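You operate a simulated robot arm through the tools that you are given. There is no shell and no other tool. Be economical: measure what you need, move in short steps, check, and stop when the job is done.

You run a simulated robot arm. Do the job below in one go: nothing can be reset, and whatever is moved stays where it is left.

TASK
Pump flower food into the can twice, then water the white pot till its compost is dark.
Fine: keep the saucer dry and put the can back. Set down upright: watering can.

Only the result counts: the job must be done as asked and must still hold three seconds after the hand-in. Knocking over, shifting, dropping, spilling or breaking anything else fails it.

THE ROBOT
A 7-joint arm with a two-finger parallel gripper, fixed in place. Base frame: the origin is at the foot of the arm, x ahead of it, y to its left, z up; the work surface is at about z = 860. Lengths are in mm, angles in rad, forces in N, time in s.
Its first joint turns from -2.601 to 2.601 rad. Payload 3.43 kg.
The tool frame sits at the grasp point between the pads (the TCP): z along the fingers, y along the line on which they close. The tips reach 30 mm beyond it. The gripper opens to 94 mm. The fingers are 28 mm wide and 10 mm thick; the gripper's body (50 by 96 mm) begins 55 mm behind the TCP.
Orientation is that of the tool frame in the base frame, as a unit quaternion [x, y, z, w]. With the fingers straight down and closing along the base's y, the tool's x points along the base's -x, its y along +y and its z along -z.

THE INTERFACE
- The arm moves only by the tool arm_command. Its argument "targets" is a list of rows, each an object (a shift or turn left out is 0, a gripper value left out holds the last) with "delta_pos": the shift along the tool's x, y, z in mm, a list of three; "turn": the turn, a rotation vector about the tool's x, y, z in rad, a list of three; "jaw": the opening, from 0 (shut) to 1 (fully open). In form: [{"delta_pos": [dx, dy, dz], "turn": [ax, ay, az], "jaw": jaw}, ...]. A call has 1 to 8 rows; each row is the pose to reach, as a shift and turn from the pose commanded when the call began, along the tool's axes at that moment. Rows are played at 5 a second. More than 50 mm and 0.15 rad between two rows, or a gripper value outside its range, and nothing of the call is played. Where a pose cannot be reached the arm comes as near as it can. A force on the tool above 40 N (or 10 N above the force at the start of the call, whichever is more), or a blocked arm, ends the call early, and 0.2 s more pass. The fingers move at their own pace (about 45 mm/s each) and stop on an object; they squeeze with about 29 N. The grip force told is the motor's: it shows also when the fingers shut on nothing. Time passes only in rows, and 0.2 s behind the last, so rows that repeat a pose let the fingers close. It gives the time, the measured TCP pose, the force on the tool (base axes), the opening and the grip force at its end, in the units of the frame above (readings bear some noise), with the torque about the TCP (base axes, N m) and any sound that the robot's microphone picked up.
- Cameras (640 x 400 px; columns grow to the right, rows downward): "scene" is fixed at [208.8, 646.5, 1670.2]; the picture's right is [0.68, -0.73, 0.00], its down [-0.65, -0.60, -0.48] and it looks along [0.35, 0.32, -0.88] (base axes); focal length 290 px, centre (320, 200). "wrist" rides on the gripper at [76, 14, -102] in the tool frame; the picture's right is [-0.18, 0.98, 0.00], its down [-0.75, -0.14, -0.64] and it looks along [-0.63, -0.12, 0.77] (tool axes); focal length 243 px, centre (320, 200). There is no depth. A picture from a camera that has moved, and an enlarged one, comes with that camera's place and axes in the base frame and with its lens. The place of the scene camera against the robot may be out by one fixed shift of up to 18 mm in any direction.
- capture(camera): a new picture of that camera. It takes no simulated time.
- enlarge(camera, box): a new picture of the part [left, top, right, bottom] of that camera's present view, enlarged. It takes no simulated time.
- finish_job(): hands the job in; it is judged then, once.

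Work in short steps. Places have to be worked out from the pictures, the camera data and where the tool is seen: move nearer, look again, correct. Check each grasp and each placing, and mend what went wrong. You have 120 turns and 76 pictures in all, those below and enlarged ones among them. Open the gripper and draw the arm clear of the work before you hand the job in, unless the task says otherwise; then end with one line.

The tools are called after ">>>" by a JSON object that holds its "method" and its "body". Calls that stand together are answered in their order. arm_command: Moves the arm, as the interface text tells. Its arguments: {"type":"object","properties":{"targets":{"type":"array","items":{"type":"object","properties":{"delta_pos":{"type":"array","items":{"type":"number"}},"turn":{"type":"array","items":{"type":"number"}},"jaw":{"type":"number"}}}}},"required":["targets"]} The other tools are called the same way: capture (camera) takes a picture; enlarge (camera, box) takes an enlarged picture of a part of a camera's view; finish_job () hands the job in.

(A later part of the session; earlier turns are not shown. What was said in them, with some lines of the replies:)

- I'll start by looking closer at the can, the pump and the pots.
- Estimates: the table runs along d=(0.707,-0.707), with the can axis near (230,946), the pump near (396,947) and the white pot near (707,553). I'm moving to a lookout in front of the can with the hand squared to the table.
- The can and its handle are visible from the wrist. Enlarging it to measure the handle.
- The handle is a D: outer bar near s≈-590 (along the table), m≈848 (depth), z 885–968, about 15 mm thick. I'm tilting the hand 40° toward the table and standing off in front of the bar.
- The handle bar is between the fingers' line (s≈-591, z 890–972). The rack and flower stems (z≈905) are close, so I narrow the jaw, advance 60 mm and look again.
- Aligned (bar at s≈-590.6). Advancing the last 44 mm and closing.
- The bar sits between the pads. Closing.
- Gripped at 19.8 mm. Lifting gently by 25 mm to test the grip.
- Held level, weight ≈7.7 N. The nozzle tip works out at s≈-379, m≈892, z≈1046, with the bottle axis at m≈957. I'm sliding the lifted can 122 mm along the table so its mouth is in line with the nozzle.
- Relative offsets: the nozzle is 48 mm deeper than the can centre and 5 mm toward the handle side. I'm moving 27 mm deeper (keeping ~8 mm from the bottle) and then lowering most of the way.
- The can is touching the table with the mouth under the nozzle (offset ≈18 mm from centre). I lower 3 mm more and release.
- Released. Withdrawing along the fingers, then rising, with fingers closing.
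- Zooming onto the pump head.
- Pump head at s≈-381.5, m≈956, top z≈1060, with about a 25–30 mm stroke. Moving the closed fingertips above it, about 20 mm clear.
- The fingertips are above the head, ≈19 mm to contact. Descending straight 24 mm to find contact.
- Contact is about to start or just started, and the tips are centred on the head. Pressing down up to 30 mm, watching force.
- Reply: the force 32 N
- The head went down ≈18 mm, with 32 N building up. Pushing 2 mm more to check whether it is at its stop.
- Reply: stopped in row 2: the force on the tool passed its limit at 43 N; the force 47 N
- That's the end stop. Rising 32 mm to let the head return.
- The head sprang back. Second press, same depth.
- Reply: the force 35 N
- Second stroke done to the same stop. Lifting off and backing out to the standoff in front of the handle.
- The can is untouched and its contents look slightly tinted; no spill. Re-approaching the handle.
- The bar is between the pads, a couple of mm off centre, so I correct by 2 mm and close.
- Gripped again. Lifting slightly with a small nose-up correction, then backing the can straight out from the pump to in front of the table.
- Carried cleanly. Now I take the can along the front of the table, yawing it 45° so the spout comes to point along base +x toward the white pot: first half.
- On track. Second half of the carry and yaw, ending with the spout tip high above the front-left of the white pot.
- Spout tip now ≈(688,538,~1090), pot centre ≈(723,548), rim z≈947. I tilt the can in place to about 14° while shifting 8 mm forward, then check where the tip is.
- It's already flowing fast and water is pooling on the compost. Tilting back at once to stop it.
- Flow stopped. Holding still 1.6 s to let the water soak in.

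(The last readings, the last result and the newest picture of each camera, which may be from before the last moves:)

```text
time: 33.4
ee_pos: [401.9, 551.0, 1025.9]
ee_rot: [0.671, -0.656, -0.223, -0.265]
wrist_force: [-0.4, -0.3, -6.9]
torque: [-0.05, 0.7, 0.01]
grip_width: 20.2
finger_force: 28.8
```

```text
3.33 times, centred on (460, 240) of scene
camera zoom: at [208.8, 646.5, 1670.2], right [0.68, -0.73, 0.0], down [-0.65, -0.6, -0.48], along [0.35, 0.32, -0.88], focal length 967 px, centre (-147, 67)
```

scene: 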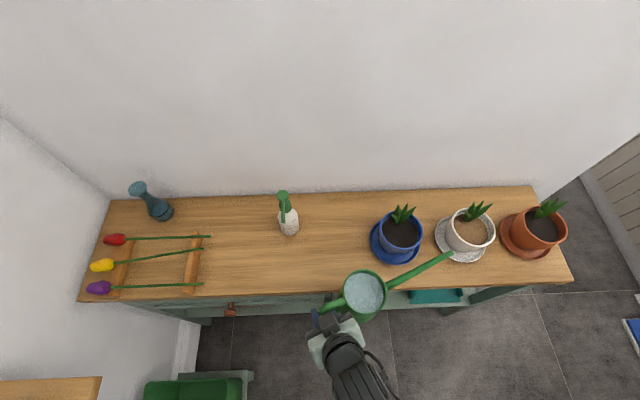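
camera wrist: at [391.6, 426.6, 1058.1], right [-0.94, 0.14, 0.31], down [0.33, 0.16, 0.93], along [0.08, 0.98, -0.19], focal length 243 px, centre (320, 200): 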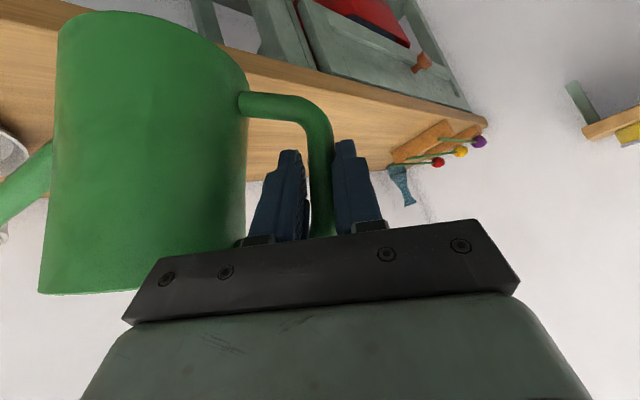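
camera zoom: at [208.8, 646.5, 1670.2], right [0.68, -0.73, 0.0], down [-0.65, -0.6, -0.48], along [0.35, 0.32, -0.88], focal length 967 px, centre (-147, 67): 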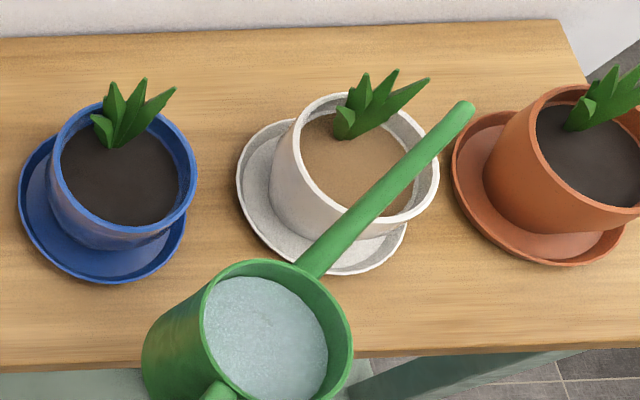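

The dose soaked in with the saucer dry; the compost is only slightly darker. I'll pour in small metered doses: shift back 6 mm, tilt, hold ~0.6 s, return.

>>> {"method": "arm_command", "body": {"targets": [{"delta_pos": [0, 6, 0], "turn": [-0.1, 0, 0.0855]}, {"delta_pos": [0, 6, 0], "turn": [-0.2, 0, 0.171]}, {"delta_pos": [0, 6, 0], "turn": [-0.2, 0, 0.171]}, {"delta_pos": [0, 6, 0], "turn": [-0.2, 0, 0.171]}, {"delta_pos": [0, 6, 0], "turn": [-0.1, 0, 0.0855]}, {"delta_pos": [0, 6, 0], "turn": [0, 0, 0]}]}}

>>> {"method": "enlarge", "body": {"camera": "scene", "box": [380, 180, 540, 300]}}

```text
time: 34.8
ee_pos: [395.0, 551.5, 1027.0]
ee_rot: [0.671, -0.655, -0.223, -0.265]
wrist_force: [-0.5, 0.4, -7.5]
torque: [-0.04, 0.7, 0.0]
grip_width: 20.0
finger_force: 29.2
```

```text
3.33 times, centred on (460, 240) of scene
camera zoom: at [208.8, 646.5, 1670.2], right [0.68, -0.73, 0.0], down [-0.65, -0.6, -0.48], along [0.35, 0.32, -0.88], focal length 967 px, centre (-147, 67)
```

zoom: 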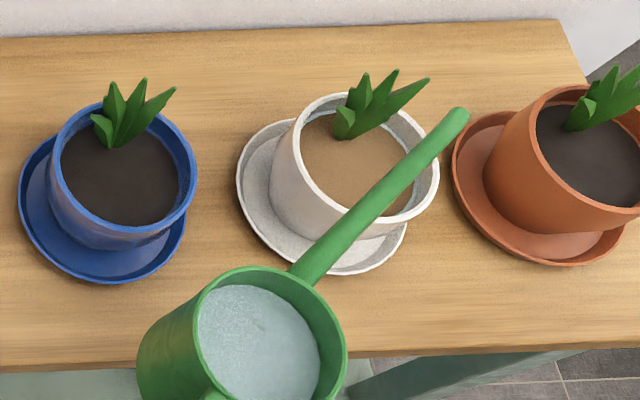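

Absorbed quickly, still brown. A longer dose: hold ~1 s.

>>> {"method": "arm_command", "body": {"targets": [{"turn": [-0.1, 0, 0.0855]}, {"turn": [-0.2, 0, 0.171]}, {"turn": [-0.21, 0, 0.18]}, {"turn": [-0.21, 0, 0.18]}, {"turn": [-0.21, 0, 0.18]}, {"turn": [-0.21, 0, 0.18]}, {"turn": [-0.105, 0, 0.09]}, {"turn": [0, 0, 0]}]}}

>>> {"method": "enlarge", "body": {"camera": "scene", "box": [380, 180, 540, 300]}}

```text
time: 36.6
ee_pos: [395.6, 551.5, 1027.2]
ee_rot: [0.671, -0.656, -0.223, -0.265]
wrist_force: [0.6, 0.3, -6.7]
torque: [-0.01, 0.73, 0.0]
grip_width: 20.0
finger_force: 28.2
```

```text
3.33 times, centred on (460, 240) of scene
camera zoom: at [208.8, 646.5, 1670.2], right [0.68, -0.73, 0.0], down [-0.65, -0.6, -0.48], along [0.35, 0.32, -0.88], focal length 967 px, centre (-147, 67)
```

zoom: 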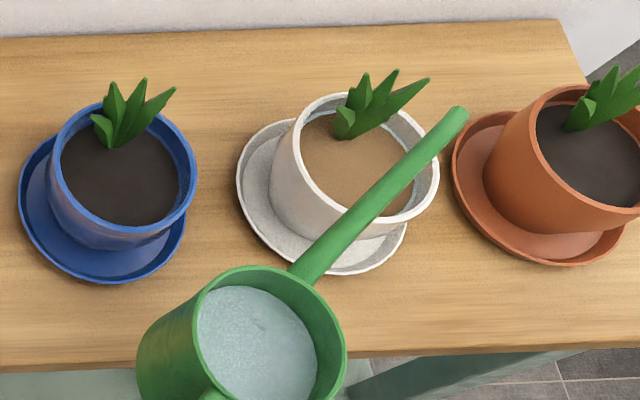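

The colour barely changed, so flow at this tilt may now be small. I tilt a little more and photograph mid-pour.

>>> {"method": "arm_command", "body": {"targets": [{"turn": [-0.1, 0, 0.0855]}, {"turn": [-0.2, 0, 0.171]}, {"turn": [-0.228, 0, 0.195]}, {"turn": [-0.228, 0, 0.195]}]}}

>>> {"method": "enlarge", "body": {"camera": "scene", "box": [380, 180, 540, 300]}}

```text
time: 37.6
ee_pos: [395.4, 552.2, 1027.4]
ee_rot: [-0.63, 0.688, 0.321, 0.164]
wrist_force: [1.1, 0.6, -8.4]
torque: [-0.02, 0.62, -0.01]
grip_width: 20.3
finger_force: 29.1
```

```text
3.33 times, centred on (460, 240) of scene
camera zoom: at [208.8, 646.5, 1670.2], right [0.68, -0.73, 0.0], down [-0.65, -0.6, -0.48], along [0.35, 0.32, -0.88], focal length 967 px, centre (-147, 67)
```

zoom: 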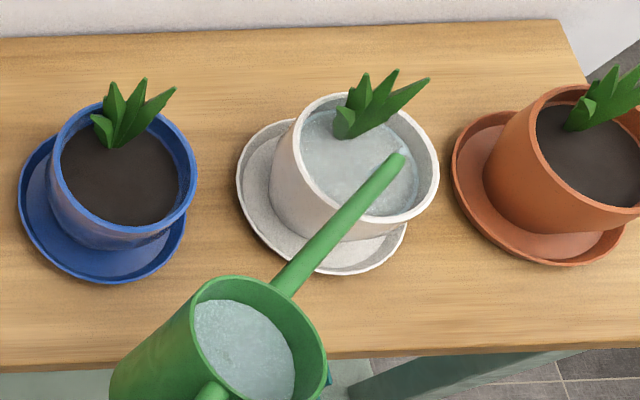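

Flowing into the centre of the pot. Holding 0.6 s more.

>>> {"method": "arm_command", "body": {"targets": [{"jaw": 0}, {"jaw": 0}, {"jaw": 0}]}}

>>> {"method": "enlarge", "body": {"camera": "scene", "box": [380, 180, 540, 300]}}

```text
time: 38.4
ee_pos: [396.8, 552.4, 1025.5]
ee_rot: [-0.63, 0.688, 0.321, 0.164]
wrist_force: [0.0, -0.7, -7.7]
torque: [0.0, 0.62, -0.01]
grip_width: 20.1
finger_force: 29.0
```

```text
3.33 times, centred on (460, 240) of scene
camera zoom: at [208.8, 646.5, 1670.2], right [0.68, -0.73, 0.0], down [-0.65, -0.6, -0.48], along [0.35, 0.32, -0.88], focal length 967 px, centre (-147, 67)
```

zoom: 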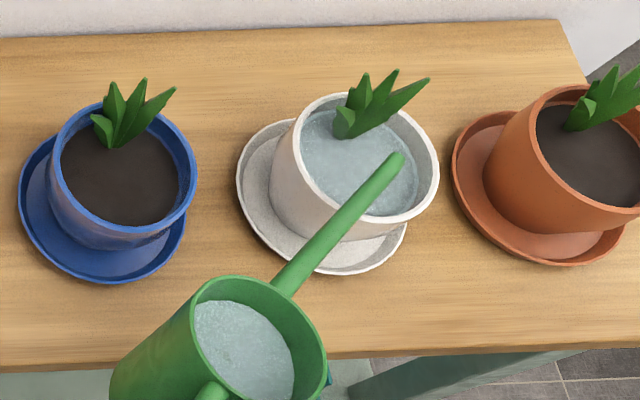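

Pool looks a bit deeper. Tilting back and letting it soak before judging colour.

>>> {"method": "arm_command", "body": {"targets": [{"turn": [0.1, 0, -0.0855]}, {"turn": [0.2, 0, -0.171]}, {"turn": [0.228, 0, -0.195]}, {"turn": [0.228, 0, -0.195]}, {"turn": [0.228, 0, -0.195]}, {"turn": [0.228, 0, -0.195]}, {"turn": [0.228, 0, -0.195]}, {"turn": [0.228, 0, -0.195]}]}}

>>> {"method": "enlarge", "body": {"camera": "scene", "box": [380, 180, 540, 300]}}

```text
time: 40.2
ee_pos: [396.7, 553.4, 1026.1]
ee_rot: [0.67, -0.656, -0.222, -0.265]
wrist_force: [-0.1, 0.0, -7.0]
torque: [0.01, 0.73, 0.03]
grip_width: 20.1
finger_force: 28.9
```

```text
3.33 times, centred on (460, 240) of scene
camera zoom: at [208.8, 646.5, 1670.2], right [0.68, -0.73, 0.0], down [-0.65, -0.6, -0.48], along [0.35, 0.32, -0.88], focal length 967 px, centre (-147, 67)
```

zoom: 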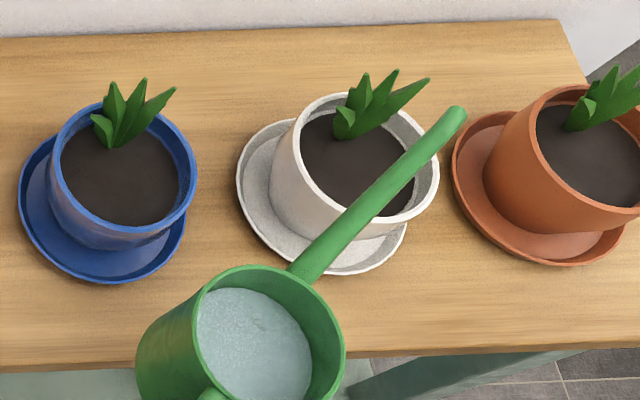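

The compost is now dark and the saucer dry. Returning along the same route: first half of the way back with un-yawing.

>>> {"method": "arm_command", "body": {"targets": [{"delta_pos": [-8, 9, 8], "turn": [0.02, 0.002, 0.024]}, {"delta_pos": [-22, 25, 21.5], "turn": [0.055, 0.0055, 0.065]}, {"delta_pos": [-38, 43, 37], "turn": [0.094, 0.0095, 0.11]}, {"delta_pos": [-54, 61, 52.5], "turn": [0.134, 0.0133, 0.157]}, {"delta_pos": [-70, 79, 68], "turn": [0.173, 0.0172, 0.204]}, {"delta_pos": [-86, 97.5, 83.5], "turn": [0.213, 0.021, 0.25]}, {"delta_pos": [-97, 110, 94], "turn": [0.24, 0.024, 0.282]}, {"delta_pos": [-101.8, 115.3, 98.9], "turn": [0.252, 0.025, 0.296]}]}}

```text
time: 42.0
ee_pos: [282.0, 694.4, 1009.9]
ee_rot: [-0.531, 0.774, 0.167, 0.303]
wrist_force: [0.2, 0.3, -7.3]
torque: [0.24, 0.66, 0.02]
grip_width: 20.2
finger_force: 29.2
```

Second half back to in front of the pump's side of the table.

>>> {"method": "arm_command", "body": {"targets": [{"delta_pos": [-5, 13, 5.5], "turn": [0.02, 0.002, 0.024]}, {"delta_pos": [-13, 35, 15], "turn": [0.056, 0.0055, 0.066]}, {"delta_pos": [-22, 59, 25], "turn": [0.094, 0.009, 0.111]}, {"delta_pos": [-31.5, 85, 36], "turn": [0.135, 0.013, 0.159]}, {"delta_pos": [-41, 110, 46], "turn": [0.175, 0.017, 0.206]}, {"delta_pos": [-50, 135, 57], "turn": [0.214, 0.021, 0.253]}, {"delta_pos": [-56, 152, 64], "turn": [0.241, 0.024, 0.285]}, {"delta_pos": [-59.2, 159.9, 67.2], "turn": [0.254, 0.025, 0.2995]}]}}

>>> {"method": "capture", "body": {"camera": "scene"}}

```text
time: 43.8
ee_pos: [166.5, 836.7, 987.1]
ee_rot: [-0.369, 0.862, 0.105, 0.33]
wrist_force: [-0.8, -0.2, -7.1]
torque: [0.45, 0.53, -0.01]
grip_width: 20.3
finger_force: 29.0
```

```text
28 pictures are left
```

scene: 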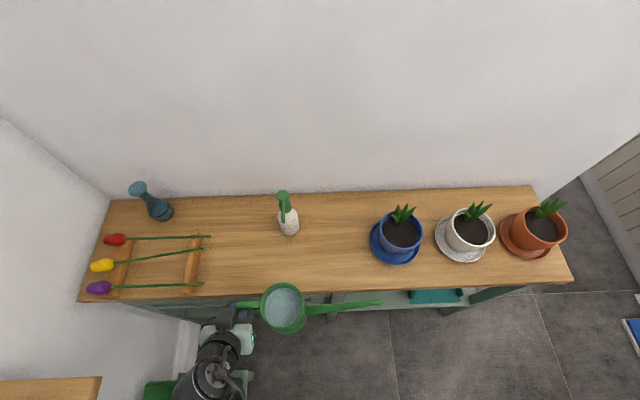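

Moving in over the table (can ~38 mm lifted) beside its old place.

>>> {"method": "arm_command", "body": {"targets": [{"delta_pos": [-10, 0, 9]}, {"delta_pos": [-30, 0, 28]}, {"delta_pos": [-52, 0.2, 48]}, {"delta_pos": [-74, 0.3, 68]}, {"delta_pos": [-90, 0.4, 83]}, {"delta_pos": [-96.7, 0.4, 89.1]}, {"delta_pos": [-96.7, 0.4, 89.1]}]}}

>>> {"method": "arm_command", "body": {"targets": [{"delta_pos": [-0.4, 10, -0.5]}, {"delta_pos": [-1.3, 30, -1.4]}, {"delta_pos": [-2.2, 52, -2.5]}, {"delta_pos": [-3.2, 74, -3.6]}, {"delta_pos": [-4.1, 96, -4.6]}, {"delta_pos": [-4.7, 111, -5.3]}, {"delta_pos": [-4.9, 116.7, -5.6]}, {"delta_pos": [-4.9, 116.7, -5.6]}]}}

>>> {"method": "enlarge", "body": {"camera": "scene", "box": [120, 180, 340, 320]}}

>>> {"method": "capture", "body": {"camera": "wrist"}}

```text
time: 45.4
ee_pos: [260.5, 929.8, 981.8]
ee_rot: [-0.369, 0.863, 0.104, 0.33]
wrist_force: [-0.1, 0.5, -7.6]
torque: [0.44, 0.57, 0.0]
grip_width: 20.2
finger_force: 28.9
```

```text
time: 47.2
ee_pos: [177.3, 1012.1, 982.4]
ee_rot: [-0.369, 0.862, 0.105, 0.33]
wrist_force: [-1.3, -0.6, -7.3]
torque: [0.51, 0.53, 0.0]
grip_width: 20.0
finger_force: 29.1
```

```text
2.86 times, centred on (230, 250) of scene
camera zoom: at [208.8, 646.5, 1670.2], right [0.68, -0.73, 0.0], down [-0.65, -0.6, -0.48], along [0.35, 0.32, -0.88], focal length 829 px, centre (577, 57)
```

zoom: 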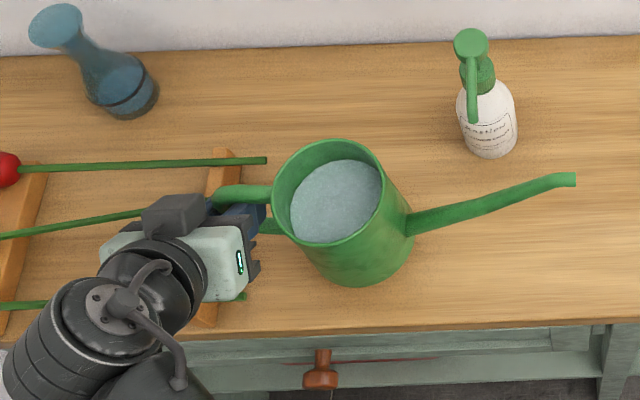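

```text
26 pictures are left
camera wrist: at [76.9, 934.2, 1010.2], right [-0.6, 0.8, 0.06], down [0.17, 0.06, 0.98], along [0.78, 0.6, -0.17], focal length 243 px, centre (320, 200)
```

wrist: 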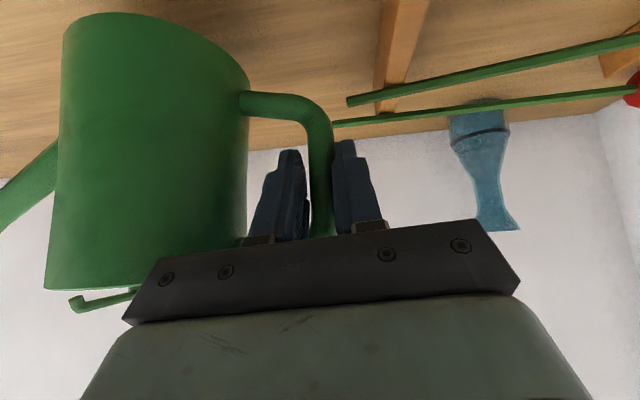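

Directly above its old spot. Lowering 34 mm, then gently on to contact.

>>> {"method": "arm_command", "body": {"targets": [{"delta_pos": [5, 1.5, 7], "turn": [-0.005, 0, 0.004]}, {"delta_pos": [11, 2.3, 14], "turn": [-0.01, 0, 0.009]}, {"delta_pos": [16.5, 2.8, 20.5], "turn": [-0.015, 0, 0.013]}, {"delta_pos": [21.2, 3.2, 26.4], "turn": [-0.015, 0, 0.013]}, {"delta_pos": [21.2, 3.2, 26.4], "turn": [-0.015, 0, 0.013]}]}}

>>> {"method": "capture", "body": {"camera": "wrist"}}

```text
time: 48.4
ee_pos: [178.9, 1012.4, 948.4]
ee_rot: [-0.367, 0.863, 0.115, 0.327]
wrist_force: [0.3, -0.2, -7.1]
torque: [0.44, 0.55, -0.02]
grip_width: 20.5
finger_force: 28.5
```

```text
25 pictures are left
camera wrist: at [79.1, 934.8, 976.1], right [-0.6, 0.8, 0.08], down [0.18, 0.04, 0.98], along [0.78, 0.6, -0.17], focal length 243 px, centre (320, 200)
```

wrist: 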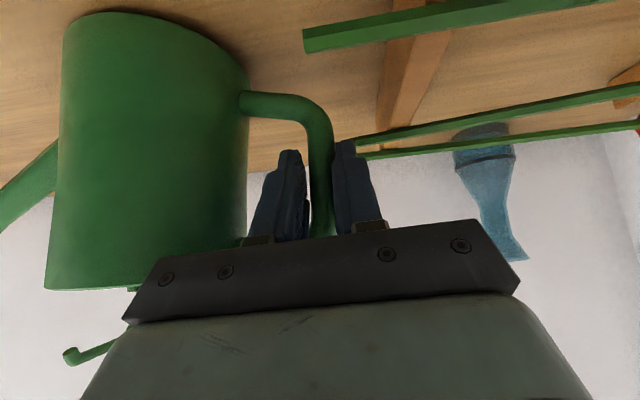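

Still fully carried (7 N), about 5 mm to go. Lowering slowly to contact.

>>> {"method": "arm_command", "body": {"targets": [{"delta_pos": [1.3, 0.1, 1.5]}, {"delta_pos": [2.6, 0.2, 3]}, {"delta_pos": [3.9, 0.3, 4.5]}, {"delta_pos": [3.9, 0.3, 4.5]}]}}

```text
time: 49.4
ee_pos: [178.7, 1013.7, 944.9]
ee_rot: [-0.367, 0.863, 0.116, 0.328]
wrist_force: [-2.6, 7.7, 15.7]
torque: [-0.16, 0.18, 0.08]
grip_width: 19.7
finger_force: 28.9
```

Contact made, slightly loaded. Easing up 2 mm and releasing.

>>> {"method": "arm_command", "body": {"targets": [{"delta_pos": [-1.2, 0, -1.4]}, {"delta_pos": [-1.2, 0, -1.4], "jaw": 0.22}, {"delta_pos": [-1.2, 0, -1.4], "jaw": 0.37}, {"delta_pos": [-1.2, 0, -1.4], "jaw": 0.37}]}}

>>> {"method": "capture", "body": {"camera": "wrist"}}

```text
time: 50.4
ee_pos: [178.4, 1011.8, 943.7]
ee_rot: [-0.367, 0.864, 0.114, 0.326]
wrist_force: [0.3, 0.9, -0.4]
torque: [0.03, -0.02, 0.01]
grip_width: 35.3
finger_force: 0.0
```

```text
24 pictures are left
camera wrist: at [78.1, 935.1, 972.5], right [-0.6, 0.8, 0.08], down [0.18, 0.04, 0.98], along [0.78, 0.6, -0.17], focal length 243 px, centre (320, 200)
```

wrist: 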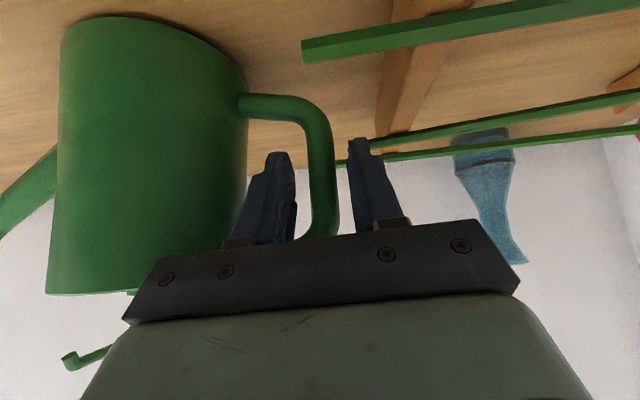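

Released cleanly. Withdrawing along the fingers and then back and up.

>>> {"method": "arm_command", "body": {"targets": [{"delta_pos": [0, 0, -25]}, {"delta_pos": [0, 0, -60]}, {"delta_pos": [0, 0, -100]}, {"delta_pos": [10, 0, -145]}, {"delta_pos": [20, 0, -190], "jaw": 0.8}, {"delta_pos": [20, 0, -230]}, {"delta_pos": [20, 0, -230]}]}}

>>> {"method": "enlarge", "body": {"camera": "scene", "box": [80, 170, 340, 330]}}

>>> {"method": "enlarge", "body": {"camera": "scene", "box": [360, 180, 580, 305]}}

>>> {"method": "capture", "body": {"camera": "scene"}}

```text
time: 52.0
ee_pos: [56.9, 903.1, 1106.5]
ee_rot: [-0.367, 0.863, 0.114, 0.327]
wrist_force: [-0.3, -0.5, 0.2]
torque: [0.03, -0.02, 0.03]
grip_width: 75.4
finger_force: 0.1
```

```text
2.46 times, centred on (210, 250) of scene
camera zoom: at [208.8, 646.5, 1670.2], right [0.68, -0.73, 0.0], down [-0.65, -0.6, -0.48], along [0.35, 0.32, -0.88], focal length 714 px, centre (591, 77)
```

zoom: 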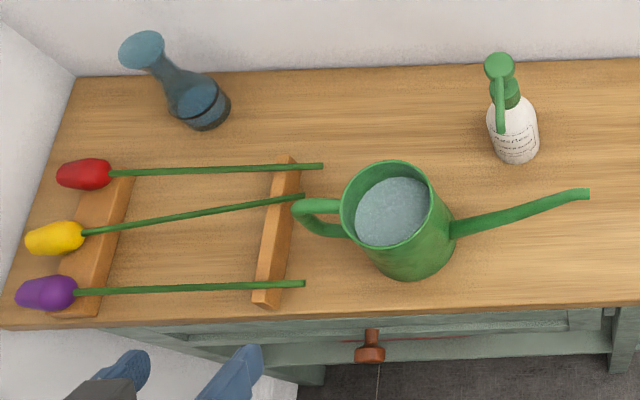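

```text
2.91 times, centred on (470, 242) of scene
camera zoom: at [208.8, 646.5, 1670.2], right [0.68, -0.73, 0.0], down [-0.65, -0.6, -0.48], along [0.35, 0.32, -0.88], focal length 844 px, centre (-116, 76)
```

zoom: 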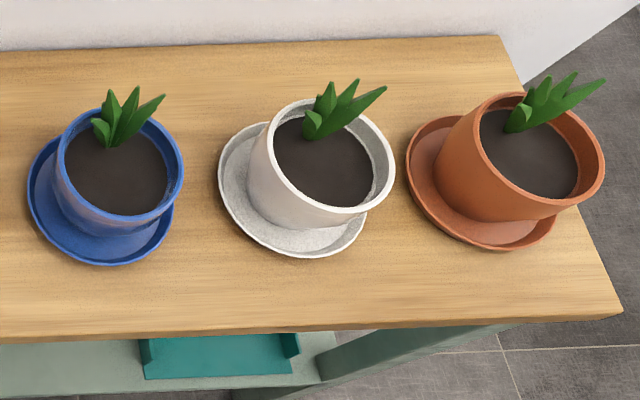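

```text
21 pictures are left
```

scene: 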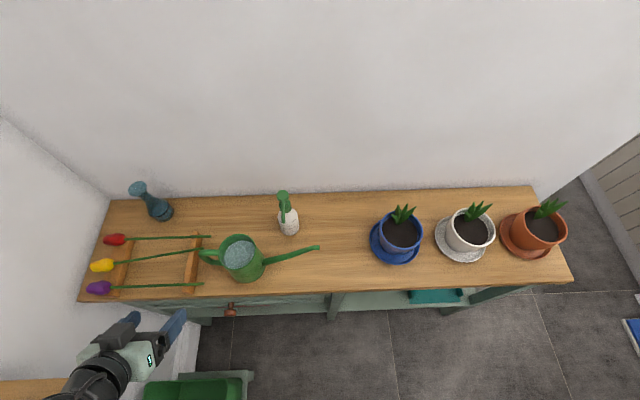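

The can is upright within a few mm of its old place. The compost is dark, the saucer dry, nothing else has moved and the arm is clear, so I'm handing in.

>>> {"method": "finish_job", "body": {}}

```text
The job is handed in.
```

I pumped flower food into the can twice and watered the white pot until its compost was dark. The saucer stayed dry, and the can is back upright within a few mm of where it started.
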